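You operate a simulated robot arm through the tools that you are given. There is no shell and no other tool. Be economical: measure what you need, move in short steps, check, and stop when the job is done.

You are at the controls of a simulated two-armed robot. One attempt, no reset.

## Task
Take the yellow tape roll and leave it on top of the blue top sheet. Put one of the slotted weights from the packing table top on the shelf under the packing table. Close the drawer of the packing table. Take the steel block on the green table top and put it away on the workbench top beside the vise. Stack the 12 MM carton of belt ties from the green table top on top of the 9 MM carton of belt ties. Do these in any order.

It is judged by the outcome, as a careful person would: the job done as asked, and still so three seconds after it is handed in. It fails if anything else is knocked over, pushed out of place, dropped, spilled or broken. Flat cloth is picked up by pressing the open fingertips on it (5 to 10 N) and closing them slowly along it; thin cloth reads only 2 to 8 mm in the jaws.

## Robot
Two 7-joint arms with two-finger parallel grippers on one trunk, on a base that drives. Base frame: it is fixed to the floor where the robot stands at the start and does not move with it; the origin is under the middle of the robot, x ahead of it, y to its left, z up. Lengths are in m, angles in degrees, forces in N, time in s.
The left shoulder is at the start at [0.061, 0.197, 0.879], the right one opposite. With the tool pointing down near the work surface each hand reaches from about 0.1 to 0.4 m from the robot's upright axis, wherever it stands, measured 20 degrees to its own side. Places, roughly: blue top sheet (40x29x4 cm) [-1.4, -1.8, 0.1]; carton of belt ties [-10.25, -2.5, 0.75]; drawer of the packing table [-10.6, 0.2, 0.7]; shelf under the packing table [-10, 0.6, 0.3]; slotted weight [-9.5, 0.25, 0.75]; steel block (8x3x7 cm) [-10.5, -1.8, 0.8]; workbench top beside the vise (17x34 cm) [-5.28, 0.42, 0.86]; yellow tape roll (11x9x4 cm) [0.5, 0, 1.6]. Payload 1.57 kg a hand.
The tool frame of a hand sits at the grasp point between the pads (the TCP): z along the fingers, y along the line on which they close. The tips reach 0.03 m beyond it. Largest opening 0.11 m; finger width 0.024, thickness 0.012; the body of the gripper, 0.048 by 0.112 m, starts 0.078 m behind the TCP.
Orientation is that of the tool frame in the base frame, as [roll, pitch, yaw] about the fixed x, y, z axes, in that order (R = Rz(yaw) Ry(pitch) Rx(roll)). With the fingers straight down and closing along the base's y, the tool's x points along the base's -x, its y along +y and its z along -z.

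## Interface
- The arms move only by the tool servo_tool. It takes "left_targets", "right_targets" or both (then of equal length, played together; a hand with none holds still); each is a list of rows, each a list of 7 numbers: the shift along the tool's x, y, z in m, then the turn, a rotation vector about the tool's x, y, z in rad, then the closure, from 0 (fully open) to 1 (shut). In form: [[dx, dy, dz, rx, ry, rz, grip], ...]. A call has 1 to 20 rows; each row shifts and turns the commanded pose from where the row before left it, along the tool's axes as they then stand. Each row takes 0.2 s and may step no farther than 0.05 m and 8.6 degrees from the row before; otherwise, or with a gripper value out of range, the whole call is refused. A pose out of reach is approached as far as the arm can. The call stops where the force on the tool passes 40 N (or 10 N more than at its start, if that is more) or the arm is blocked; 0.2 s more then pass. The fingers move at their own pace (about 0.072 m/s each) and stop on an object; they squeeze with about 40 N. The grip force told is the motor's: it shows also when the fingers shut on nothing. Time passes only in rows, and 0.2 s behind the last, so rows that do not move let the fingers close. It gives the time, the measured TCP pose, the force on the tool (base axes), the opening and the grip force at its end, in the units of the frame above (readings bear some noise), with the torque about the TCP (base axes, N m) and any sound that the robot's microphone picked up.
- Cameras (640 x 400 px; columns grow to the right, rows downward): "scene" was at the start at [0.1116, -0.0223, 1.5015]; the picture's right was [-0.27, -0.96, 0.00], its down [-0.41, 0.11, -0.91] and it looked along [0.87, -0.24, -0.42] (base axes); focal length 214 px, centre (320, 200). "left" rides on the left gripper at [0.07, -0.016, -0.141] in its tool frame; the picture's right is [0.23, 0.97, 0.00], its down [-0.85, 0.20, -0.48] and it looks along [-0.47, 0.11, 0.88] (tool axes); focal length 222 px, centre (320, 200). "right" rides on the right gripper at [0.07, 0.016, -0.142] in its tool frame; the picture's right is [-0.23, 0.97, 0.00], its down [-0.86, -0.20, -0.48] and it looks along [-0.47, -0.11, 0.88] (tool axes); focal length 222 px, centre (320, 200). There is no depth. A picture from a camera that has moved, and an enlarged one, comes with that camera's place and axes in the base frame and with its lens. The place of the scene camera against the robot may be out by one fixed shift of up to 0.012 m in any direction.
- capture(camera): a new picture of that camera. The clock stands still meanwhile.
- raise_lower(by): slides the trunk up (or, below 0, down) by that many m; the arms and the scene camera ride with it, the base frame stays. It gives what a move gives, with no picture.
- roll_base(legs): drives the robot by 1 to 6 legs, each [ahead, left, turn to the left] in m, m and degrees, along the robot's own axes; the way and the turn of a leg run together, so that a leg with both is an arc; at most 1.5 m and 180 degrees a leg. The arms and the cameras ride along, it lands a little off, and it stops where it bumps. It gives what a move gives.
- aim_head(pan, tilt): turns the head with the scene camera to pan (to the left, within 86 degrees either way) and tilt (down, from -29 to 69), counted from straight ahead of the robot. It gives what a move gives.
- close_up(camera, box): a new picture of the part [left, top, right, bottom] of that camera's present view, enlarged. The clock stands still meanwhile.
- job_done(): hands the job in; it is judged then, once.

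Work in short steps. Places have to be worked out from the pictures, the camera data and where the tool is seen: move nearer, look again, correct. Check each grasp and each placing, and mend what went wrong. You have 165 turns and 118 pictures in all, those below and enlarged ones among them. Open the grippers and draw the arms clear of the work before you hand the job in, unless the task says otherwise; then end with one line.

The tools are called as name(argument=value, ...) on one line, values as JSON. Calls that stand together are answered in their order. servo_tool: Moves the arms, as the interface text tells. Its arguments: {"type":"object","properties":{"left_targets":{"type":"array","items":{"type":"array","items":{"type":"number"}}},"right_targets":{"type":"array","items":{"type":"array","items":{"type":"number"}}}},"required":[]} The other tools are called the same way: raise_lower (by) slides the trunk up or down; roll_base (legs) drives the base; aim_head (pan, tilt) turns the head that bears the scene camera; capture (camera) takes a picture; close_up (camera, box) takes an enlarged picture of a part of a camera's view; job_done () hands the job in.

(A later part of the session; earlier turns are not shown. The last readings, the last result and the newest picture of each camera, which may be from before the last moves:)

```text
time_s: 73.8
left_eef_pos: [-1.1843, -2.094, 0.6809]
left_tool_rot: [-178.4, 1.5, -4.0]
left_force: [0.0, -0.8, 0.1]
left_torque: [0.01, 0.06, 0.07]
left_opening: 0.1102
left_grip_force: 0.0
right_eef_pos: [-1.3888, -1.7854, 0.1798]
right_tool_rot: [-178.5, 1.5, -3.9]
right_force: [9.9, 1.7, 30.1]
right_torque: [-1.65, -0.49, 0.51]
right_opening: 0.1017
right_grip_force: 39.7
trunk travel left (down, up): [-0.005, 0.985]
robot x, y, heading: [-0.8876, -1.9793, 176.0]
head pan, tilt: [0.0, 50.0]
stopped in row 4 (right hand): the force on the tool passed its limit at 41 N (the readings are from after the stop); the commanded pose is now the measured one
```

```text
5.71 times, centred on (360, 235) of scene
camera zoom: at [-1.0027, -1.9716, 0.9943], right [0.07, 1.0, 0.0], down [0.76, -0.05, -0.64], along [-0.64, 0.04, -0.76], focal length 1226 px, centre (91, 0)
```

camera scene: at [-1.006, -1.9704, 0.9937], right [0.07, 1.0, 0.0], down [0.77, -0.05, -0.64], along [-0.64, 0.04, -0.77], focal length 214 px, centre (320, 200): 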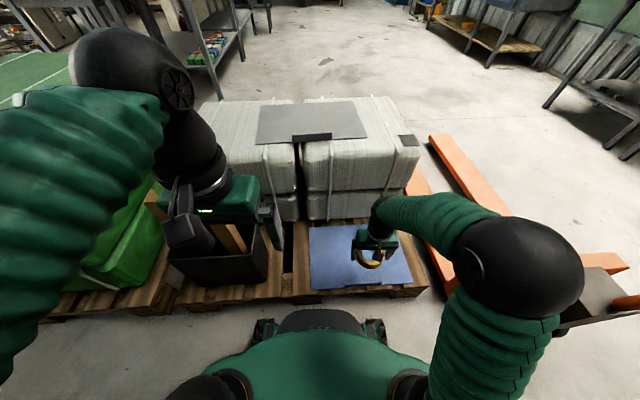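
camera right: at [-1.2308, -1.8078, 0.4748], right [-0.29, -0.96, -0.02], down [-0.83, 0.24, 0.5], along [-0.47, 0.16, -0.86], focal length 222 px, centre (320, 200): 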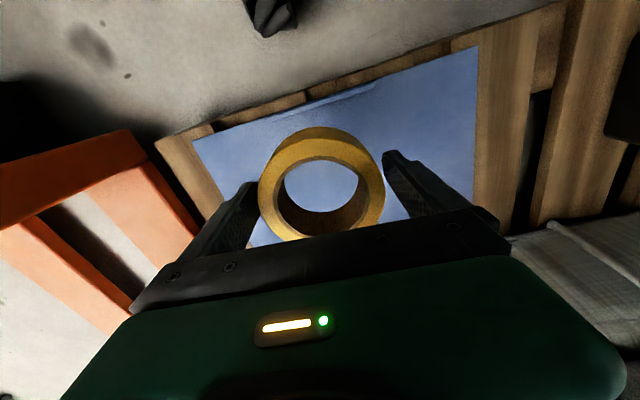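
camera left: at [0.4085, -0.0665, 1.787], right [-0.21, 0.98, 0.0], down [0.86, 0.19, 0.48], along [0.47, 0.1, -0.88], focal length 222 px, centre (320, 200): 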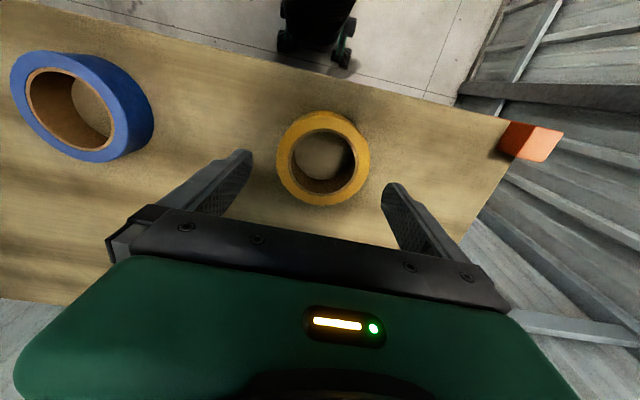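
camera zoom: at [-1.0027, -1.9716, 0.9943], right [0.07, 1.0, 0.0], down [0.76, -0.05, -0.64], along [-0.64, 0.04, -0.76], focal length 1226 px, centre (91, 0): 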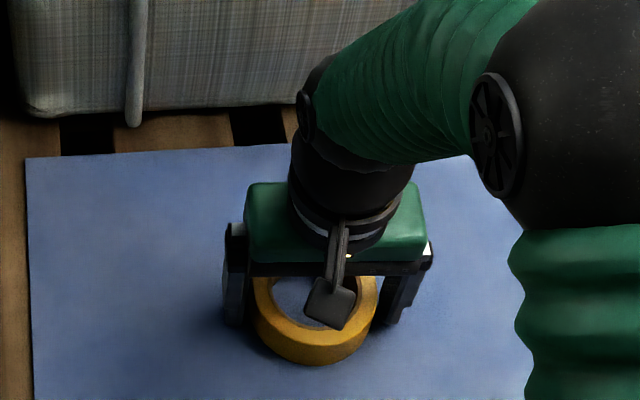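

It's in contact at the expected height. I'll ease up 2 mm, open slowly and lift away.

servo_tool(right_targets=[[0, 0, -0.002, 0, 0, 0, 1], [0, 0, 0, 0, 0, 0, 0.06], [0, 0, 0, 0, 0, 0, 0], [0, 0, 0, 0, 0, 0, 0], [0, 0, -0.01, 0, 0, 0, 0], [0, 0, -0.03, 0, 0, 0, 0], [0, 0, -0.04, 0, 0, 0, 0], [0, 0, -0.04, 0, 0, 0, 0], [0, 0, -0.04, 0, 0, 0, 0]])

capture(camera="right")

```text
time_s: 75.8
left_eef_pos: [-1.1855, -2.0939, 0.679]
left_tool_rot: [-178.3, 1.3, -3.9]
left_force: [-0.1, 0.6, 0.6]
left_torque: [-0.01, 0.0, -0.01]
left_opening: 0.11
left_grip_force: 0.0
right_eef_pos: [-1.3837, -1.7921, 0.342]
right_tool_rot: [-178.5, 1.4, -4.0]
right_force: [-0.1, 0.5, -0.2]
right_torque: [-0.01, -0.04, -0.02]
right_opening: 0.11
right_grip_force: 0.1
trunk travel left (down, up): [-0.005, 0.985]
robot x, y, heading: [-0.8868, -1.9847, 176.1]
head pan, tilt: [0.0, 50.0]
```

```text
89 pictures are left
camera right: at [-1.3112, -1.8159, 0.4818], right [-0.29, -0.96, -0.02], down [-0.83, 0.24, 0.5], along [-0.48, 0.16, -0.86], focal length 222 px, centre (320, 200)
```

right: 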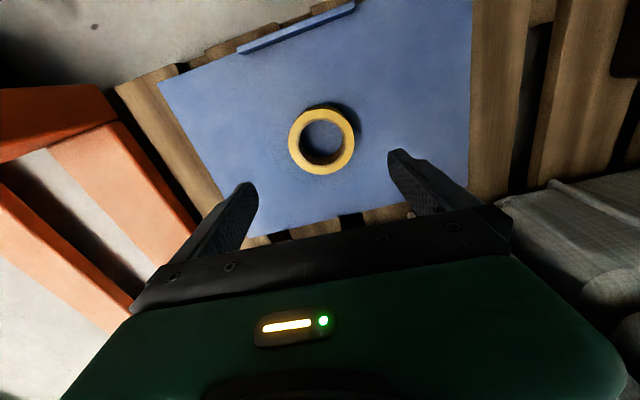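

The roll lies flat near the middle of the sheet. I'll back off, raise the right hand and trunk, and survey the route west.

roll_base(legs=[[-0.35, 0, 0]])

servo_tool(right_targets=[[0.02, 0, -0.04, 0, 0, 0, 0], [0.02, 0, -0.04, 0, 0, 0, 0], [0.02, 0, -0.04, 0, 0, 0, 0], [0.02, 0, -0.04, 0, 0, 0, 0], [0.02, 0, -0.04, 0, 0, 0, 0], [0, 0, -0.04, 0, 0, 0, 0]])

raise_lower(by=0.4)

raise_lower(by=0.3)

aim_head(pan=-40, tilt=20)

capture(camera="scene")

```text
time_s: 78.0
left_eef_pos: [-0.8356, -2.1183, 0.6796]
left_tool_rot: [-178.5, 1.3, -3.6]
left_force: [0.1, -0.7, 0.5]
left_torque: [0.01, 0.01, 0.0]
left_opening: 0.1099
left_grip_force: 0.0
right_eef_pos: [-1.0351, -1.8177, 0.3396]
right_tool_rot: [-178.6, 1.3, -3.5]
right_force: [-1.1, -0.6, -0.5]
right_torque: [-0.02, -0.01, 0.01]
right_opening: 0.11
right_grip_force: 0.1
trunk travel left (down, up): [-0.005, 0.985]
robot x, y, heading: [-0.5434, -2.0044, 176.6]
head pan, tilt: [0.0, 50.0]
```

```text
time_s: 79.4
left_eef_pos: [-0.8357, -2.1178, 0.6781]
left_tool_rot: [-178.4, 1.4, -3.6]
left_force: [0.2, -0.4, 0.7]
left_torque: [0.01, 0.02, -0.02]
left_opening: 0.1101
left_grip_force: 0.0
right_eef_pos: [-0.9287, -1.8302, 0.579]
right_tool_rot: [-178.4, 1.3, -3.5]
right_force: [-0.1, 0.4, 1.1]
right_torque: [-0.01, 0.05, -0.04]
right_opening: 0.1101
right_grip_force: 0.1
trunk travel left (down, up): [-0.005, 0.985]
robot x, y, heading: [-0.5408, -2.0049, 176.6]
head pan, tilt: [0.0, 50.0]
```

```text
time_s: 83.3
left_eef_pos: [-0.8362, -2.1186, 1.0789]
left_tool_rot: [-178.4, 1.3, -3.6]
left_force: [-0.5, -0.6, 0.3]
left_torque: [-0.03, 0.03, 0.0]
left_opening: 0.1102
left_grip_force: 0.0
right_eef_pos: [-0.9296, -1.8307, 0.9787]
right_tool_rot: [-178.5, 1.3, -3.5]
right_force: [1.0, 0.3, 0.6]
right_torque: [0.0, -0.03, 0.01]
right_opening: 0.1099
right_grip_force: 0.1
trunk travel left (down, up): [-0.405, 0.585]
robot x, y, heading: [-0.5376, -2.0067, 176.5]
head pan, tilt: [0.0, 50.0]
```

```text
time_s: 86.3
left_eef_pos: [-0.8349, -2.119, 1.3784]
left_tool_rot: [-178.4, 1.3, -3.6]
left_force: [-0.1, 0.2, 0.0]
left_torque: [-0.04, 0.02, -0.01]
left_opening: 0.1097
left_grip_force: 0.1
right_eef_pos: [-0.9289, -1.8303, 1.2778]
right_tool_rot: [-178.5, 1.3, -3.4]
right_force: [1.1, 0.2, 0.8]
right_torque: [0.0, 0.0, 0.0]
right_opening: 0.1101
right_grip_force: 0.1
trunk travel left (down, up): [-0.705, 0.285]
robot x, y, heading: [-0.5417, -2.0004, 176.7]
head pan, tilt: [0.0, 50.0]
```

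```text
time_s: 87.3
left_eef_pos: [-0.8356, -2.118, 1.379]
left_tool_rot: [-178.4, 1.4, -3.5]
left_force: [-0.1, 0.2, 0.1]
left_torque: [-0.01, -0.01, 0.01]
left_opening: 0.1098
left_grip_force: 0.1
right_eef_pos: [-0.93, -1.8309, 1.2785]
right_tool_rot: [-178.5, 1.2, -3.6]
right_force: [0.2, 0.0, 0.3]
right_torque: [0.02, 0.01, -0.03]
right_opening: 0.1099
right_grip_force: 0.0
trunk travel left (down, up): [-0.705, 0.285]
robot x, y, heading: [-0.5423, -2.0043, 176.3]
head pan, tilt: [-40.0, 20.0]
```

```text
88 pictures are left
camera scene: at [-0.6475, -1.9343, 1.7393], right [0.69, 0.73, 0.0], down [0.25, -0.24, -0.94], along [-0.68, 0.64, -0.34], focal length 214 px, centre (320, 200)
```

scene: 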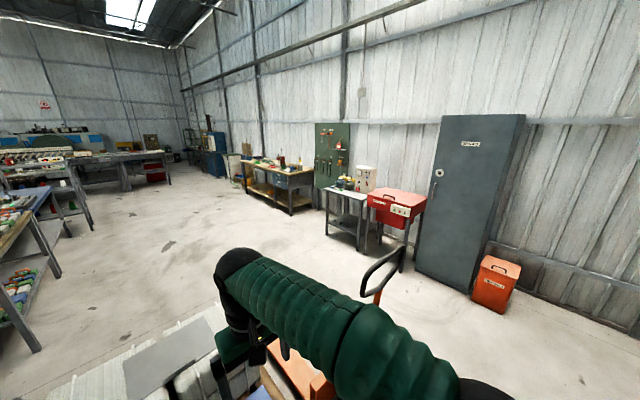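

The way west is open between the jack handle and the cabinet, along y ≈ -0.2. I'll go round and head west.

roll_base(legs=[[0, 0, -86.5], [1.4, -0.15, 0], [0.4, 0, 0], [0, 0, 90], [1.5, 0, 0], [1.5, 0, 0]])

aim_head(pan=0, tilt=15)

capture(camera="scene")

```text
time_s: 118.2
left_eef_pos: [-3.6872, -0.5219, 1.3795]
left_tool_rot: [-178.4, 1.4, 4.2]
left_force: [1.1, 0.7, 0.3]
left_torque: [0.0, -0.01, 0.01]
left_opening: 0.1098
left_grip_force: 0.1
right_eef_pos: [-3.8203, -0.2504, 1.2792]
right_tool_rot: [-178.5, 1.4, 4.3]
right_force: [0.6, -0.2, 0.4]
right_torque: [-0.01, 0.01, 0.01]
right_opening: 0.1101
right_grip_force: 0.0
trunk travel left (down, up): [-0.705, 0.285]
robot x, y, heading: [-3.4113, -0.3681, -175.7]
head pan, tilt: [-40.0, 20.0]
```

```text
time_s: 119.3
left_eef_pos: [-3.6875, -0.5231, 1.3793]
left_tool_rot: [-178.5, 1.4, 4.2]
left_force: [-0.2, -0.5, 0.7]
left_torque: [0.0, -0.01, -0.01]
left_opening: 0.11
left_grip_force: 0.0
right_eef_pos: [-3.8207, -0.2516, 1.278]
right_tool_rot: [-178.5, 1.3, 4.2]
right_force: [-0.2, -0.3, 1.5]
right_torque: [0.03, -0.03, -0.01]
right_opening: 0.11
right_grip_force: 0.1
trunk travel left (down, up): [-0.705, 0.285]
robot x, y, heading: [-3.4125, -0.3671, -175.6]
head pan, tilt: [0.0, 15.0]
```

```text
87 pictures are left
camera scene: at [-3.5433, -0.3756, 1.7474], right [-0.07, 1.0, 0.0], down [0.26, 0.02, -0.97], along [-0.96, -0.07, -0.26], focal length 214 px, centre (320, 200)
```

scene: 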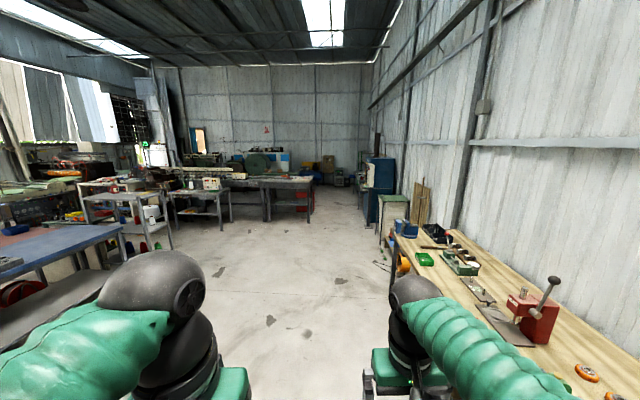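

The workbench is on the right, so I'll zoom in on it for later.

close_up(camera="scene", box=[370, 170, 640, 400])

close_up(camera="scene", box=[160, 130, 420, 260])

```text
1.74 times, centred on (505, 285) of scene
camera zoom: at [-3.5433, -0.3756, 1.7474], right [-0.07, 1.0, 0.0], down [0.26, 0.02, -0.97], along [-0.96, -0.07, -0.26], focal length 373 px, centre (-2, 52)
```

zoom: 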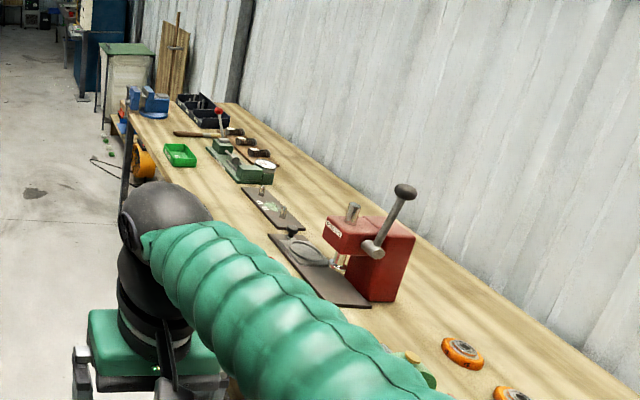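

```text
2.46 times, centred on (290, 195) of scene
camera zoom: at [-3.5433, -0.3756, 1.7474], right [-0.07, 1.0, 0.0], down [0.26, 0.02, -0.97], along [-0.96, -0.07, -0.26], focal length 528 px, centre (394, 212)
```

zoom: 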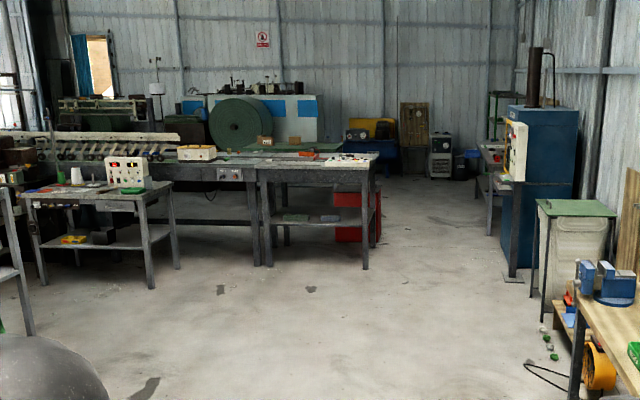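

The blue vise is at the far end of the workbench, near x ≈ -5.6. I'll continue west down the corridor at y ≈ -0.35, then look again.

roll_base(legs=[[0, 0, -4.5], [1.5, 0, 0], [1.5, 0, 0]])

capture(camera="scene")

```text
time_s: 134.1
left_eef_pos: [-6.6679, -0.5539, 1.3794]
left_tool_rot: [-178.3, 1.4, 1.4]
left_force: [-0.3, 0.1, 0.2]
left_torque: [-0.04, 0.01, 0.02]
left_opening: 0.1099
left_grip_force: 0.0
right_eef_pos: [-6.7876, -0.2754, 1.2796]
right_tool_rot: [-178.5, 1.3, 1.5]
right_force: [-0.2, 0.3, 0.3]
right_torque: [-0.02, 0.0, 0.0]
right_opening: 0.1101
right_grip_force: 0.0
trunk travel left (down, up): [-0.705, 0.285]
robot x, y, heading: [-6.3846, -0.4097, -178.3]
head pan, tilt: [0.0, 15.0]
```

```text
84 pictures are left
camera scene: at [-6.5178, -0.4148, 1.7475], right [-0.03, 1.0, 0.0], down [0.26, 0.01, -0.97], along [-0.97, -0.03, -0.26], focal length 214 px, centre (320, 200)
```

scene: 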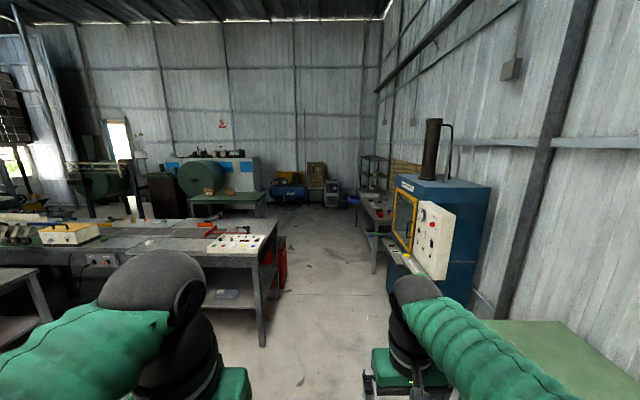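

The green table is further on at left and the packing table at right, past the blue machine. I'll go through the gap.

roll_base(legs=[[0, 0.0, -1.8], [1.3, 0.07, 0], [1.1, 0, 0]])

aim_head(pan=-35, tilt=25)

capture(camera="scene")

aim_head(pan=35, tilt=25)

capture(camera="scene")

```text
time_s: 146.4
left_eef_pos: [-9.0995, -0.5697, 1.379]
left_tool_rot: [-178.4, 1.4, -1.8]
left_force: [-0.7, -0.3, 0.3]
left_torque: [-0.03, 0.0, 0.0]
left_opening: 0.1098
left_grip_force: 0.1
right_eef_pos: [-9.2013, -0.2852, 1.2786]
right_tool_rot: [-178.5, 1.4, -1.7]
right_force: [0.6, 0.9, -0.1]
right_torque: [0.01, 0.02, -0.01]
right_opening: 0.1099
right_grip_force: 0.0
trunk travel left (down, up): [-0.705, 0.285]
robot x, y, heading: [-8.81, -0.4492, 178.7]
head pan, tilt: [0.0, 15.0]
```

```text
time_s: 147.4
left_eef_pos: [-9.1007, -0.57, 1.3792]
left_tool_rot: [-178.4, 1.5, -1.9]
left_force: [-0.9, -0.9, 1.3]
left_torque: [0.02, -0.02, -0.05]
left_opening: 0.1098
left_grip_force: 0.1
right_eef_pos: [-9.2036, -0.2845, 1.2772]
right_tool_rot: [-178.5, 1.4, -1.7]
right_force: [-0.9, 0.6, -0.5]
right_torque: [-0.04, 0.0, 0.0]
right_opening: 0.11
right_grip_force: 0.0
trunk travel left (down, up): [-0.705, 0.285]
robot x, y, heading: [-8.8075, -0.4426, 178.5]
head pan, tilt: [-35.0, 25.0]
```

```text
83 pictures are left
camera scene: at [-8.9221, -0.3869, 1.7313], right [0.6, 0.8, 0.0], down [0.34, -0.25, -0.91], along [-0.73, 0.54, -0.42], focal length 214 px, centre (320, 200)
```

scene: 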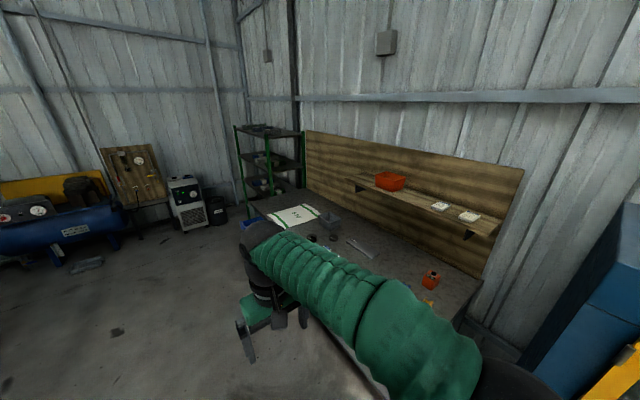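

```text
time_s: 148.8
left_eef_pos: [-9.1006, -0.5695, 1.3788]
left_tool_rot: [-178.5, 1.4, -1.8]
left_force: [0.5, 0.3, -0.2]
left_torque: [0.03, -0.03, -0.01]
left_opening: 0.11
left_grip_force: 0.1
right_eef_pos: [-9.2028, -0.285, 1.2775]
right_tool_rot: [-178.5, 1.3, -1.7]
right_force: [1.0, 0.1, 0.6]
right_torque: [0.01, 0.03, -0.03]
right_opening: 0.1101
right_grip_force: 0.1
trunk travel left (down, up): [-0.705, 0.285]
robot x, y, heading: [-8.809, -0.4467, 178.3]
head pan, tilt: [35.0, 25.0]
```

```text
82 pictures are left
camera scene: at [-8.9252, -0.4925, 1.7312], right [-0.55, 0.84, 0.0], down [0.35, 0.23, -0.91], along [-0.76, -0.5, -0.42], focal length 214 px, centre (320, 200)
```

scene: 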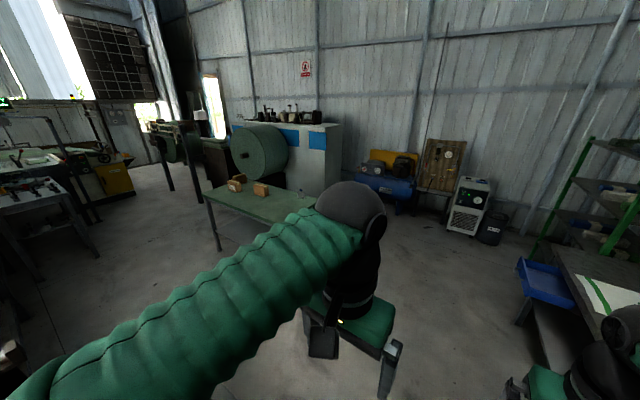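

The packing table is to the right with its blue drawer open toward -y. I'll drive level with its middle and face it.

roll_base(legs=[[0.95, 0.05, 0], [0, 0, -88.5]])

aim_head(pan=0, tilt=40)

capture(camera="scene")

```text
time_s: 157.6
left_eef_pos: [-9.9037, -0.1912, 1.3796]
left_tool_rot: [-178.3, 1.3, -89.5]
left_force: [0.7, 0.4, -0.3]
left_torque: [-0.01, 0.01, -0.02]
left_opening: 0.1101
left_grip_force: 0.1
right_eef_pos: [-9.6239, -0.0762, 1.279]
right_tool_rot: [-178.5, 1.3, -89.4]
right_force: [-0.2, -0.4, -0.7]
right_torque: [-0.02, -0.01, 0.0]
right_opening: 0.1098
right_grip_force: 0.2
trunk travel left (down, up): [-0.705, 0.285]
robot x, y, heading: [-9.767, -0.4785, 90.6]
head pan, tilt: [35.0, 25.0]
```

```text
time_s: 158.6
left_eef_pos: [-9.9035, -0.1903, 1.3797]
left_tool_rot: [-178.4, 1.4, -89.5]
left_force: [-0.4, 0.9, 0.7]
left_torque: [0.01, 0.01, -0.02]
left_opening: 0.1099
left_grip_force: 0.1
right_eef_pos: [-9.6246, -0.0768, 1.2788]
right_tool_rot: [-178.4, 1.3, -89.4]
right_force: [0.0, -0.4, -0.5]
right_torque: [-0.01, 0.01, -0.03]
right_opening: 0.1098
right_grip_force: 0.1
trunk travel left (down, up): [-0.705, 0.285]
robot x, y, heading: [-9.7682, -0.4794, 90.2]
head pan, tilt: [0.0, 40.0]
```

```text
81 pictures are left
camera scene: at [-9.778, -0.3587, 1.7079], right [1.0, 0.01, 0.0], down [0.01, -0.64, -0.77], along [-0.01, 0.77, -0.64], focal length 214 px, centre (320, 200)
```

scene: 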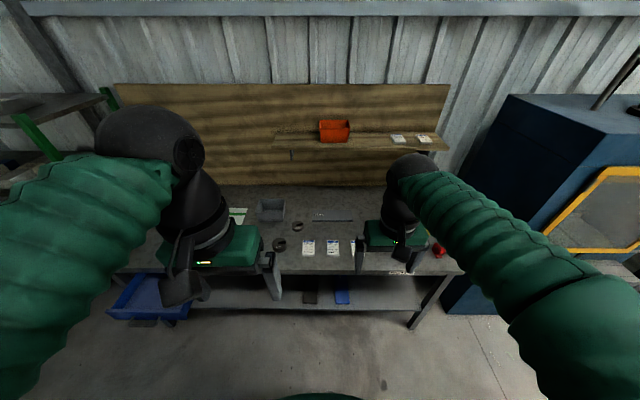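

I'll zoom in on the table top and the shelf under it.

close_up(camera="scene", box=[210, 190, 470, 330])

close_up(camera="right", box=[0, 0, 640, 400])

```text
2.46 times, centred on (340, 260) of scene
camera zoom: at [-9.778, -0.3587, 1.7079], right [1.0, 0.01, 0.0], down [0.01, -0.64, -0.77], along [-0.01, 0.77, -0.64], focal length 528 px, centre (271, 52)
```

zoom: 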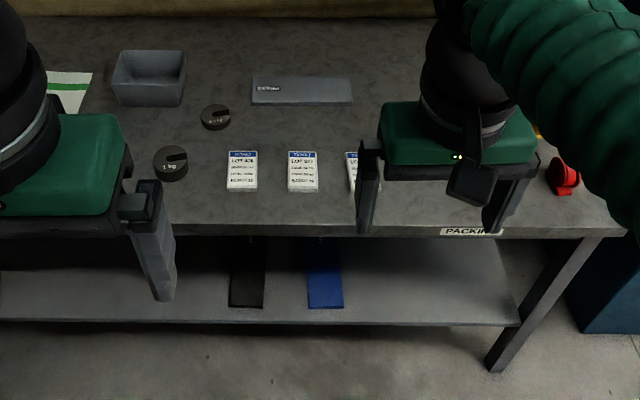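

```text
1.00 times, centred on (320, 200) of right (not enlarged: the box is as wide or as high as the picture)
camera zoom: at [-9.6417, -0.1491, 1.4182], right [-0.98, 0.22, -0.02], down [0.18, 0.85, 0.5], along [0.13, 0.49, -0.86], focal length 222 px, centre (320, 200)
```

zoom: 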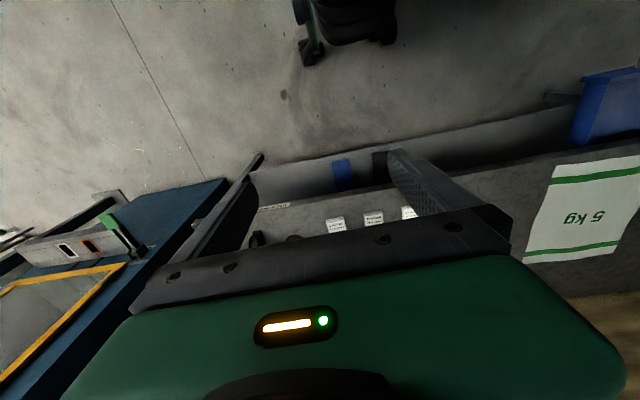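

I see a 1 kg slotted weight at about (-10.01, 0.38), with the table's front edge at y ≈ 0.23 and the shelf's front edge at y ≈ 0.245. The weight has to go in under the table, so I'll pick it with the left hand tilted forward by about 55°. I'll set the tilt here in free space.

raise_lower(by=-0.3)

servo_tool(left_targets=[[0, 0, 0.04, 0, 0, 0, 0], [0, 0, 0.04, 0, 0, 0, 0], [0, 0, 0.04, 0, 0, 0, 0], [0, 0, 0, 0, -0.14, 0, 0], [0, 0, 0, 0, -0.14, 0, 0], [0, 0, 0, 0, -0.14, 0, 0], [0, 0, 0, 0, -0.14, 0, 0], [0, 0, 0, 0, -0.14, 0, 0], [0, 0, 0, 0, -0.14, 0, 0], [0, 0, 0, 0, -0.14, 0, 0]], right_targets=[[0.03, 0, -0.03, 0, 0, 0, 0], [0.03, 0, -0.03, 0, 0, 0, 0], [0.02, 0, -0.03, 0, 0, 0, 0], [0, 0, 0, 0, 0, 0, 0], [0, 0, 0, 0, 0, 0, 0], [0, 0, 0, 0, 0, 0, 0], [0, 0, 0, 0, 0, 0, 0], [0, 0, 0, 0, 0, 0, 0], [0, 0, 0, 0, 0, 0, 0], [0, 0, 0, 0, 0, 0, 0]])

capture(camera="scene")

capture(camera="left")

```text
time_s: 161.6
left_eef_pos: [-9.9033, -0.1911, 1.0796]
left_tool_rot: [-178.3, 1.4, -89.4]
left_force: [0.2, 0.2, 0.5]
left_torque: [-0.01, -0.03, -0.01]
left_opening: 0.1101
left_grip_force: 0.0
right_eef_pos: [-9.6231, -0.0761, 0.9784]
right_tool_rot: [-178.5, 1.3, -89.3]
right_force: [0.2, 0.6, 0.1]
right_torque: [0.01, 0.01, -0.03]
right_opening: 0.1099
right_grip_force: 0.0
trunk travel left (down, up): [-0.405, 0.585]
robot x, y, heading: [-9.7656, -0.4778, 90.5]
head pan, tilt: [0.0, 40.0]
```

```text
time_s: 164.0
left_eef_pos: [-9.8903, -0.063, 0.8565]
left_tool_rot: [-175.4, 41.6, -80.9]
left_force: [-0.4, 1.0, -0.6]
left_torque: [-0.01, 0.03, 0.0]
left_opening: 0.1101
left_grip_force: 0.1
left hand out of reach, approached as far as the arm can: row 1, 4, 5, 6, 7, 8, 9, 10
right_eef_pos: [-9.6259, -0.1615, 1.0673]
right_tool_rot: [-178.5, 1.3, -89.3]
right_force: [0.1, -1.1, -0.5]
right_torque: [-0.01, -0.01, -0.04]
right_opening: 0.1098
right_grip_force: 0.1
trunk travel left (down, up): [-0.405, 0.585]
robot x, y, heading: [-9.771, -0.477, 90.7]
head pan, tilt: [0.0, 40.0]
stopped in row 10 (left hand): the arm was blocked; the commanded pose is now the measured one
```

```text
78 pictures are left
camera scene: at [-9.7781, -0.3591, 1.4069], right [1.0, 0.01, 0.0], down [0.01, -0.64, -0.77], along [-0.01, 0.77, -0.64], focal length 214 px, centre (320, 200)
```

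scene: 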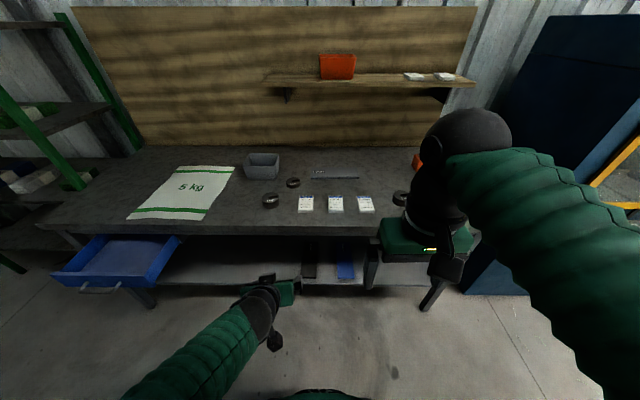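

```text
77 pictures are left
camera left: at [-9.8625, -0.2058, 0.9166], right [-0.94, -0.27, -0.21], down [-0.29, 0.29, 0.91], along [-0.19, 0.92, -0.35], focal length 222 px, centre (320, 200)
```

left: 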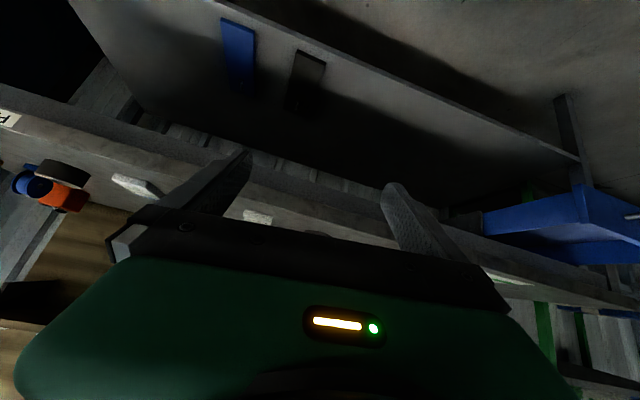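

The pose came out skewed near the retraction limit. I'll extend the hand forward and straighten it to [180, 55, -90].

servo_tool(left_targets=[[-0.022, 0, 0.02, 0.008, -0.078, 0.04, 0], [-0.021, 0, 0.022, 0.008, -0.078, 0.04, 0], [-0.02, 0, 0.024, 0.008, -0.078, 0.04, 0], [0, 0, 0, 0, 0, 0, 0]])

```text
time_s: 164.5
left_eef_pos: [-9.909, -0.0268, 0.8856]
left_tool_rot: [-167.7, 48.6, -74.2]
left_force: [0.2, 0.0, 0.9]
left_torque: [0.02, 0.0, 0.02]
left_opening: 0.11
left_grip_force: 0.1
right_eef_pos: [-9.6262, -0.1625, 1.0666]
right_tool_rot: [-178.5, 1.4, -89.3]
right_force: [0.5, 0.2, 0.2]
right_torque: [0.02, -0.04, -0.01]
right_opening: 0.1098
right_grip_force: 0.1
trunk travel left (down, up): [-0.405, 0.585]
robot x, y, heading: [-9.7703, -0.4812, 90.9]
head pan, tilt: [0.0, 40.0]
stopped in row 2 (left hand): the arm was blocked; the commanded pose is now the measured one
```

The tool z actually points forward and down at 50° with about 10° of twist. The wrist is cramped near the shoulder, so I'll extend forward first and then untwist.

servo_tool(left_targets=[[-0.02, 0, 0.023, 0, 0, 0, 0], [-0.02, 0, 0.023, 0, 0, 0, 0], [-0.02, 0, 0.023, 0, 0, 0, 0], [0, 0, 0, 0, 0, 0.09, 0], [0, 0, 0, 0, 0, 0.09, 0], [0, 0, 0, 0, 0, 0, 0]])

```text
time_s: 165.0
left_eef_pos: [-9.8906, 0.01, 0.9033]
left_tool_rot: [-165.8, 50.1, -75.7]
left_force: [-0.7, 0.5, -0.8]
left_torque: [0.0, 0.0, -0.02]
left_opening: 0.1098
left_grip_force: 0.1
right_eef_pos: [-9.6276, -0.1609, 1.0684]
right_tool_rot: [-178.5, 1.3, -89.4]
right_force: [-0.6, 0.2, 0.8]
right_torque: [-0.03, 0.02, -0.01]
right_opening: 0.1102
right_grip_force: 0.0
trunk travel left (down, up): [-0.405, 0.585]
robot x, y, heading: [-9.7657, -0.4779, 90.7]
head pan, tilt: [0.0, 40.0]
stopped in row 2 (left hand): the arm was blocked; the commanded pose is now the measured one
```

It keeps reporting blocked, so I'll look at the left arm itself.

aim_head(pan=30, tilt=62)

capture(camera="scene")

```text
time_s: 165.9
left_eef_pos: [-9.8917, 0.0091, 0.9028]
left_tool_rot: [-165.8, 50.4, -75.7]
left_force: [0.2, -1.0, 0.2]
left_torque: [0.02, 0.01, 0.02]
left_opening: 0.1099
left_grip_force: 0.0
right_eef_pos: [-9.6259, -0.1611, 1.0694]
right_tool_rot: [-178.5, 1.3, -89.4]
right_force: [0.1, -0.1, 0.0]
right_torque: [0.0, 0.01, 0.02]
right_opening: 0.1104
right_grip_force: 0.1
trunk travel left (down, up): [-0.405, 0.585]
robot x, y, heading: [-9.7699, -0.4791, 90.6]
head pan, tilt: [30.0, 62.0]
```

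```text
76 pictures are left
camera scene: at [-9.8095, -0.3888, 1.379], right [0.86, 0.51, 0.0], down [0.45, -0.76, -0.47], along [-0.24, 0.4, -0.88], focal length 214 px, centre (320, 200)
```

scene: 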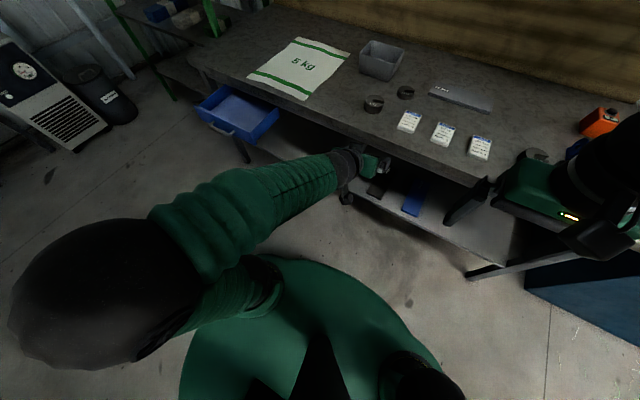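

The elbow has swung far out. I'll try small separate moves: a pure forward extension, then the untwist.

servo_tool(left_targets=[[-0.019, 0, 0.023, 0, 0, 0, 0]])

servo_tool(left_targets=[[-0.019, 0, 0.023, 0, 0, 0, 0]])

servo_tool(left_targets=[[0, 0, 0, 0, 0, 0.1, 0], [0, 0, 0, 0, 0, 0, 0]])

```text
time_s: 166.3
left_eef_pos: [-9.8905, 0.0424, 0.9037]
left_tool_rot: [-166.1, 50.4, -76.0]
left_force: [0.3, 0.9, -0.5]
left_torque: [-0.01, -0.01, 0.05]
left_opening: 0.1102
left_grip_force: 0.1
right_eef_pos: [-9.6269, -0.1587, 1.0677]
right_tool_rot: [-178.4, 1.2, -89.3]
right_force: [0.1, 1.0, -0.7]
right_torque: [-0.03, 0.04, -0.04]
right_opening: 0.11
right_grip_force: 0.1
trunk travel left (down, up): [-0.405, 0.585]
robot x, y, heading: [-9.7707, -0.4781, 90.7]
head pan, tilt: [30.0, 62.0]
```

```text
time_s: 166.8
left_eef_pos: [-9.8928, 0.0705, 0.9045]
left_tool_rot: [-165.9, 50.4, -76.0]
left_force: [0.4, -0.3, -0.9]
left_torque: [0.04, 0.01, 0.03]
left_opening: 0.1101
left_grip_force: 0.0
right_eef_pos: [-9.6248, -0.1591, 1.0678]
right_tool_rot: [-178.4, 1.2, -89.5]
right_force: [-0.4, 0.1, 0.2]
right_torque: [0.0, 0.01, 0.01]
right_opening: 0.11
right_grip_force: 0.0
trunk travel left (down, up): [-0.405, 0.585]
robot x, y, heading: [-9.7709, -0.4785, 90.8]
head pan, tilt: [30.0, 62.0]
```

```text
time_s: 167.3
left_eef_pos: [-9.8931, 0.0687, 0.9042]
left_tool_rot: [-172.7, 51.5, -84.7]
left_force: [-0.2, 0.0, -1.1]
left_torque: [-0.01, -0.02, 0.01]
left_opening: 0.1098
left_grip_force: 0.1
right_eef_pos: [-9.6266, -0.1619, 1.0687]
right_tool_rot: [-178.4, 1.4, -89.4]
right_force: [0.0, -0.4, 0.2]
right_torque: [-0.03, 0.04, 0.01]
right_opening: 0.1101
right_grip_force: 0.1
trunk travel left (down, up): [-0.405, 0.585]
robot x, y, heading: [-9.7683, -0.4827, 90.6]
head pan, tilt: [30.0, 62.0]
```

Now it behaves. I'll untwist the rest, shift the robot left 0.12 to line up with the weight, and look.

servo_tool(left_targets=[[0, 0, 0, 0, 0, 0.075, 0], [0, 0, 0, 0, 0, 0, 0]])

roll_base(legs=[[0.1, 0.12, -0.6]])

aim_head(pan=10, tilt=50)

capture(camera="left")

capture(camera="scene")

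```text
time_s: 167.9
left_eef_pos: [-9.8944, 0.0683, 0.9048]
left_tool_rot: [-178.3, 52.0, -91.8]
left_force: [0.3, -0.2, 1.2]
left_torque: [0.0, 0.02, 0.0]
left_opening: 0.1103
left_grip_force: 0.0
right_eef_pos: [-9.6254, -0.1617, 1.0683]
right_tool_rot: [-178.5, 1.3, -89.5]
right_force: [0.9, 0.3, -0.3]
right_torque: [0.0, -0.01, 0.01]
right_opening: 0.11
right_grip_force: 0.1
trunk travel left (down, up): [-0.405, 0.585]
robot x, y, heading: [-9.7701, -0.4796, 90.8]
head pan, tilt: [30.0, 62.0]
```

```text
time_s: 169.3
left_eef_pos: [-10.0067, 0.1667, 0.9047]
left_tool_rot: [-178.7, 51.7, -92.7]
left_force: [-0.1, -0.8, -0.8]
left_torque: [0.02, 0.02, 0.01]
left_opening: 0.1104
left_grip_force: 0.1
right_eef_pos: [-9.7426, -0.0649, 1.0676]
right_tool_rot: [-178.6, 1.2, -90.1]
right_force: [-0.6, 0.6, 0.3]
right_torque: [0.0, -0.01, 0.02]
right_opening: 0.11
right_grip_force: 0.0
trunk travel left (down, up): [-0.405, 0.585]
robot x, y, heading: [-9.8911, -0.3792, 90.1]
head pan, tilt: [30.0, 62.0]
```

```text
time_s: 170.2
left_eef_pos: [-10.0091, 0.1649, 0.9042]
left_tool_rot: [-178.3, 51.9, -92.5]
left_force: [-0.5, -0.1, 0.1]
left_torque: [-0.01, -0.02, -0.03]
left_opening: 0.1097
left_grip_force: 0.0
right_eef_pos: [-9.7453, -0.0671, 1.0678]
right_tool_rot: [-178.5, 1.4, -90.0]
right_force: [-0.8, -0.2, -0.4]
right_torque: [0.01, -0.01, -0.01]
right_opening: 0.1099
right_grip_force: 0.1
trunk travel left (down, up): [-0.405, 0.585]
robot x, y, heading: [-9.8928, -0.3849, 89.9]
head pan, tilt: [10.0, 50.0]
```

```text
75 pictures are left
camera left: at [-10.0041, 0.0121, 0.9364], right [-0.98, -0.07, -0.2], down [-0.21, 0.17, 0.96], along [-0.04, 0.98, -0.18], focal length 222 px, centre (320, 200)
```

left: 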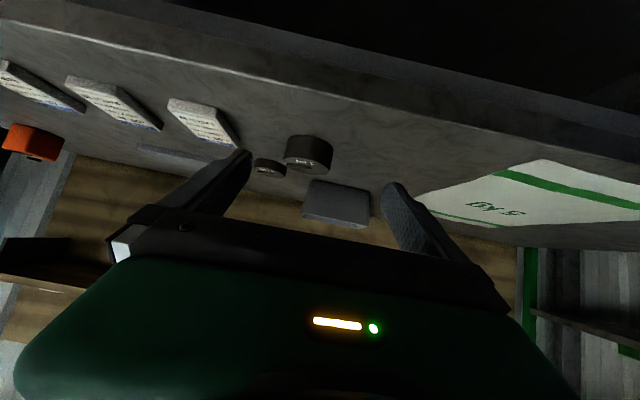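

```text
74 pictures are left
camera scene: at [-9.9126, -0.2719, 1.3937], right [0.98, 0.17, 0.0], down [0.13, -0.76, -0.64], along [-0.11, 0.63, -0.77], focal length 214 px, centre (320, 200)
```

scene: 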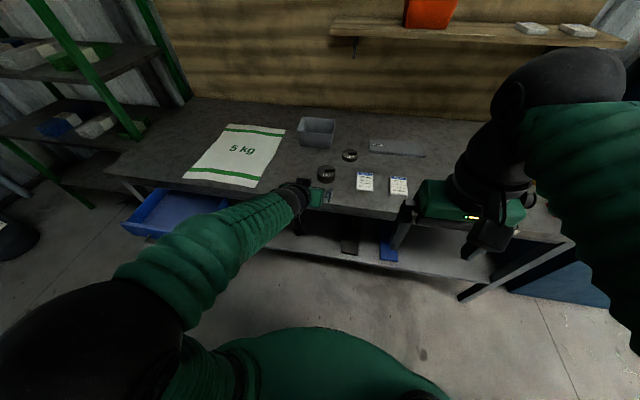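

Triangulating both views, the weight is at about (-9.99, 0.337), with its top at z ≈ 0.825 and the table at ≈ 0.793. I'll approach to just in front of it.

servo_tool(left_targets=[[-0.0068, -0.005, 0.033, 0, 0, 0, 0], [-0.0068, -0.005, 0.033, 0, 0, 0, 0], [-0.0068, -0.005, 0.033, 0, 0, 0, 0], [0, 0, 0, 0, 0, 0, 0]])

capture(camera="left")

close_up(camera="scene", box=[260, 120, 420, 220])

```text
time_s: 171.0
left_eef_pos: [-9.9944, 0.2256, 0.9339]
left_tool_rot: [-167.5, 56.8, -83.5]
left_force: [0.6, -0.2, -0.1]
left_torque: [-0.02, -0.02, 0.0]
left_opening: 0.1099
left_grip_force: 0.1
left hand out of reach, approached as far as the arm can: row 3
right_eef_pos: [-9.7456, -0.0679, 1.0675]
right_tool_rot: [-178.5, 1.3, -90.1]
right_force: [0.7, -0.5, -0.5]
right_torque: [-0.01, 0.03, 0.01]
right_opening: 0.1101
right_grip_force: 0.0
trunk travel left (down, up): [-0.405, 0.585]
robot x, y, heading: [-9.8871, -0.3799, 90.0]
head pan, tilt: [10.0, 50.0]
stopped in row 4 (left hand): the arm was blocked; the commanded pose is now the measured one
```

```text
73 pictures are left
camera left: at [-9.9921, 0.0698, 0.9533], right [-0.95, -0.06, -0.3], down [-0.31, 0.08, 0.95], along [-0.03, 1.0, -0.09], focal length 222 px, centre (320, 200)
```

left: 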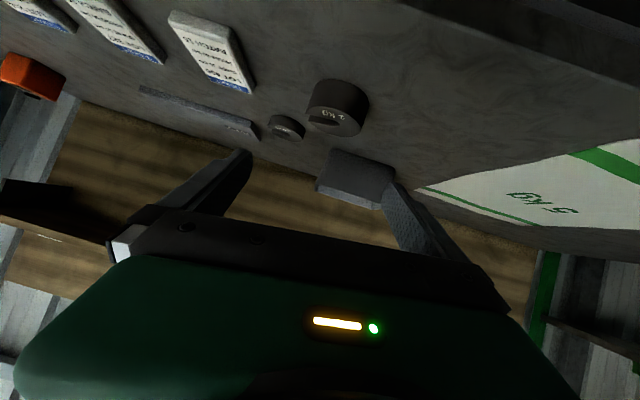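

```text
4.00 times, centred on (340, 170) of scene
camera zoom: at [-9.9129, -0.2719, 1.3932], right [0.98, 0.17, 0.0], down [0.13, -0.76, -0.64], along [-0.11, 0.63, -0.77], focal length 858 px, centre (240, 320)
```

zoom: 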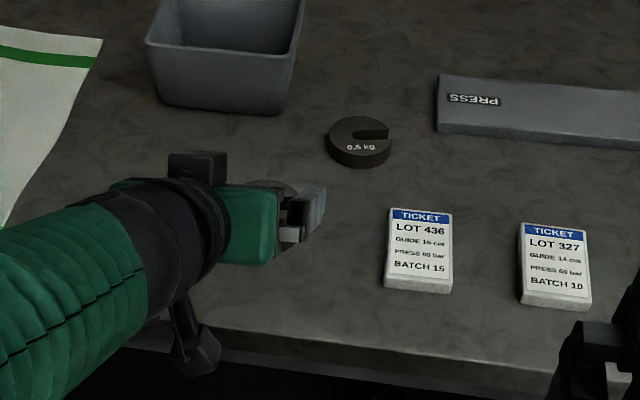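

The hand is at its reach limit. I'll pull back, restore the orientation, and use the base to approach instead.

servo_tool(left_targets=[[0.026, -0.001, -0.0226, 0, 0, 0, 0], [0.026, -0.001, -0.0226, -0.0625, 0.045, 0.028, 0], [0.026, -0.001, -0.0226, -0.0625, 0.045, 0.028, 0], [0, 0, 0, 0, 0, 0, 0]])

```text
time_s: 171.9
left_eef_pos: [-9.9974, 0.131, 0.881]
left_tool_rot: [-169.0, 46.8, -80.5]
left_force: [0.4, 0.1, -0.6]
left_torque: [0.02, 0.01, 0.02]
left_opening: 0.11
left_grip_force: 0.0
right_eef_pos: [-9.7457, -0.0675, 1.0683]
right_tool_rot: [-178.4, 1.3, -90.1]
right_force: [0.3, -0.4, 0.0]
right_torque: [0.02, -0.01, -0.04]
right_opening: 0.11
right_grip_force: 0.0
trunk travel left (down, up): [-0.405, 0.585]
robot x, y, heading: [-9.8916, -0.3831, 90.1]
head pan, tilt: [10.0, 50.0]
stopped in row 4 (left hand): the arm was blocked; the commanded pose is now the measured one
```

The forearm and tool are nearly aligned, which is a wrist singularity. A tilt of 35° is enough for a spot near the shelf's front edge, so I'll go to that.

servo_tool(left_targets=[[0.017, 0, -0.018, -0.04, 0.105, 0.052, 0], [0.019, 0, -0.017, -0.04, 0.105, 0.052, 0], [0, 0, 0, 0, 0, 0, 0], [0, 0, 0, 0, 0, 0, 0]])

```text
time_s: 172.9
left_eef_pos: [-9.9962, 0.0793, 0.8807]
left_tool_rot: [179.9, 35.4, -90.1]
left_force: [-0.5, 1.0, 0.3]
left_torque: [0.0, -0.03, -0.03]
left_opening: 0.1101
left_grip_force: 0.0
right_eef_pos: [-9.7448, -0.0665, 1.0682]
right_tool_rot: [-178.5, 1.3, -90.1]
right_force: [0.5, 0.7, -0.6]
right_torque: [0.0, 0.02, -0.03]
right_opening: 0.11
right_grip_force: 0.0
trunk travel left (down, up): [-0.405, 0.585]
robot x, y, heading: [-9.8897, -0.382, 90.0]
head pan, tilt: [10.0, 50.0]
```

The orientation is now clean at 35°. I'll drive forward 0.17 and look.

roll_base(legs=[[0.17, 0, 0]])

capture(camera="left")

capture(camera="scene")

```text
time_s: 174.4
left_eef_pos: [-9.9962, 0.2522, 0.8792]
left_tool_rot: [179.9, 35.4, -90.2]
left_force: [0.3, 0.1, 0.5]
left_torque: [0.01, 0.0, 0.0]
left_opening: 0.1104
left_grip_force: 0.1
right_eef_pos: [-9.7446, 0.1047, 1.0669]
right_tool_rot: [-178.4, 1.3, -90.1]
right_force: [0.3, -0.1, 0.2]
right_torque: [-0.02, -0.03, 0.02]
right_opening: 0.1101
right_grip_force: 0.1
trunk travel left (down, up): [-0.405, 0.585]
robot x, y, heading: [-9.8904, -0.2118, 89.9]
head pan, tilt: [10.0, 50.0]
```

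```text
71 pictures are left
camera left: at [-9.9809, 0.1145, 0.9538], right [-0.97, -0.18, -0.13], down [-0.2, 0.42, 0.89], along [-0.11, 0.89, -0.45], focal length 222 px, centre (320, 200)
```

left: 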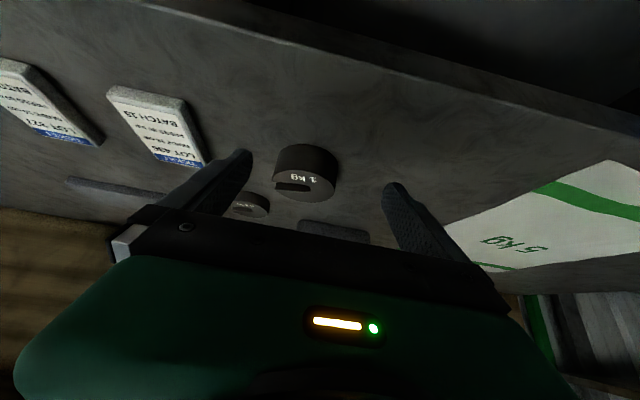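

```text
70 pictures are left
camera scene: at [-9.9119, -0.0997, 1.3936], right [0.98, 0.17, 0.0], down [0.13, -0.76, -0.64], along [-0.11, 0.63, -0.77], focal length 214 px, centre (320, 200)
```

scene: 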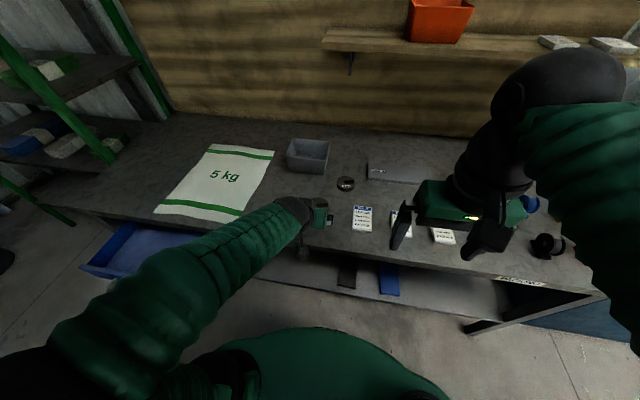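

The wrist view confirms the weight at (-9.99, 0.337). I'll straddle it and stop at z ≈ 0.84.

servo_tool(left_targets=[[-0.0125, -0.002, 0.0246, 0, 0, 0, 0], [-0.0125, -0.002, 0.0246, 0, 0, 0, 0], [-0.0125, -0.002, 0.0246, 0, 0, 0, 0], [0, 0, 0, 0, 0, 0, 0]])

capture(camera="left")

```text
time_s: 175.4
left_eef_pos: [-9.9916, 0.3246, 0.8446]
left_tool_rot: [179.8, 35.5, -90.1]
left_force: [-1.1, -0.5, 0.5]
left_torque: [0.02, 0.0, -0.02]
left_opening: 0.1098
left_grip_force: 0.0
right_eef_pos: [-9.7444, 0.1027, 1.0687]
right_tool_rot: [-178.5, 1.5, -90.2]
right_force: [0.4, -0.1, 0.5]
right_torque: [-0.01, -0.03, -0.02]
right_opening: 0.1101
right_grip_force: 0.0
trunk travel left (down, up): [-0.405, 0.585]
robot x, y, heading: [-9.8914, -0.2106, 90.0]
head pan, tilt: [10.0, 50.0]
```

```text
69 pictures are left
camera left: at [-9.9757, 0.1872, 0.9172], right [-0.97, -0.18, -0.13], down [-0.2, 0.42, 0.89], along [-0.11, 0.89, -0.44], focal length 222 px, centre (320, 200)
```

left: 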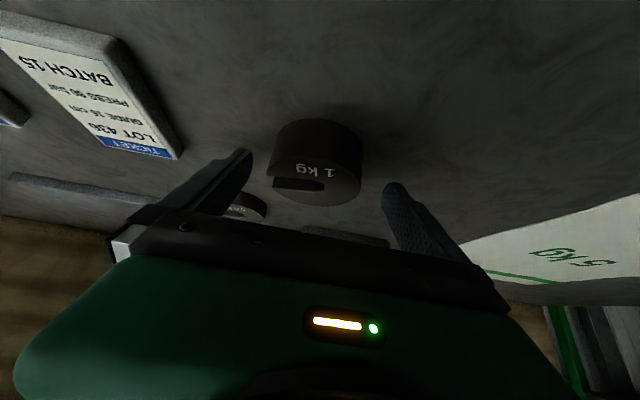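

It's centred. I'll lower in small steps to z ≈ 0.832 and close gently.

servo_tool(left_targets=[[0.0035, 0, 0.005, 0, 0, 0, 0], [0.0035, 0, 0.005, 0, 0, 0, 0], [0, 0, 0, 0, 0, 0, 0.15], [0, 0, 0, 0, 0, 0, 0.3], [0, 0, 0, 0, 0, 0, 0.6], [0, 0, 0, 0, 0, 0, 1], [0, 0, 0, 0, 0, 0, 1]])

capture(camera="left")

```text
time_s: 177.0
left_eef_pos: [-9.9896, 0.3254, 0.8295]
left_tool_rot: [179.9, 35.5, -90.2]
left_force: [8.8, 1.1, 15.3]
left_torque: [0.07, -1.16, -0.04]
left_opening: 0.0714
left_grip_force: 40.1
right_eef_pos: [-9.7433, 0.1019, 1.068]
right_tool_rot: [-178.6, 1.4, -90.1]
right_force: [0.4, 0.6, 0.1]
right_torque: [0.0, 0.0, -0.01]
right_opening: 0.1102
right_grip_force: 0.2
trunk travel left (down, up): [-0.405, 0.585]
robot x, y, heading: [-9.8876, -0.2082, 89.9]
head pan, tilt: [10.0, 50.0]
```

```text
68 pictures are left
camera left: at [-9.9744, 0.1873, 0.9054], right [-0.97, -0.18, -0.13], down [-0.2, 0.42, 0.89], along [-0.11, 0.89, -0.44], focal length 222 px, centre (320, 200)
```

left: 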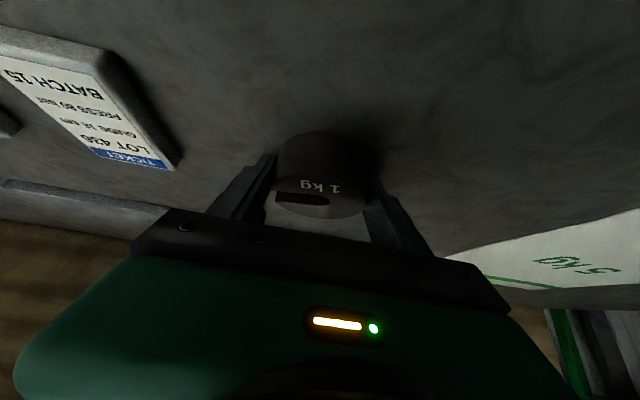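

It's gripped at 0.071. I'll lift 6 cm and check the hold.

servo_tool(left_targets=[[-0.0115, 0, -0.0164, 0, 0, 0, 1], [-0.0115, 0, -0.0164, 0, 0, 0, 1], [-0.0115, 0, -0.0164, 0, 0, 0, 1], [0, 0, 0, 0, 0, 0, 1]])

capture(camera="left")

```text
time_s: 178.0
left_eef_pos: [-9.99, 0.3245, 0.8894]
left_tool_rot: [179.9, 35.3, -90.1]
left_force: [0.1, 0.4, -9.1]
left_torque: [-0.05, -0.01, 0.0]
left_opening: 0.0715
left_grip_force: 40.1
right_eef_pos: [-9.7441, 0.1039, 1.0679]
right_tool_rot: [-178.5, 1.2, -90.1]
right_force: [0.1, -0.3, 0.5]
right_torque: [0.02, 0.01, 0.02]
right_opening: 0.11
right_grip_force: 0.0
trunk travel left (down, up): [-0.405, 0.585]
robot x, y, heading: [-9.8894, -0.2117, 90.0]
head pan, tilt: [10.0, 50.0]
```

```text
67 pictures are left
camera left: at [-9.9743, 0.1874, 0.9634], right [-0.97, -0.18, -0.13], down [-0.2, 0.42, 0.89], along [-0.11, 0.89, -0.45], focal length 222 px, centre (320, 200)
```

left: 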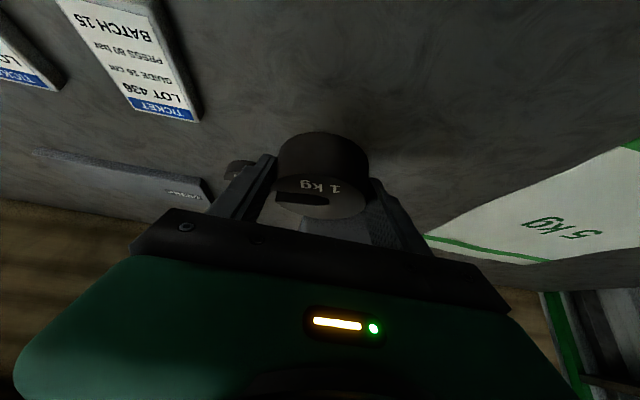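

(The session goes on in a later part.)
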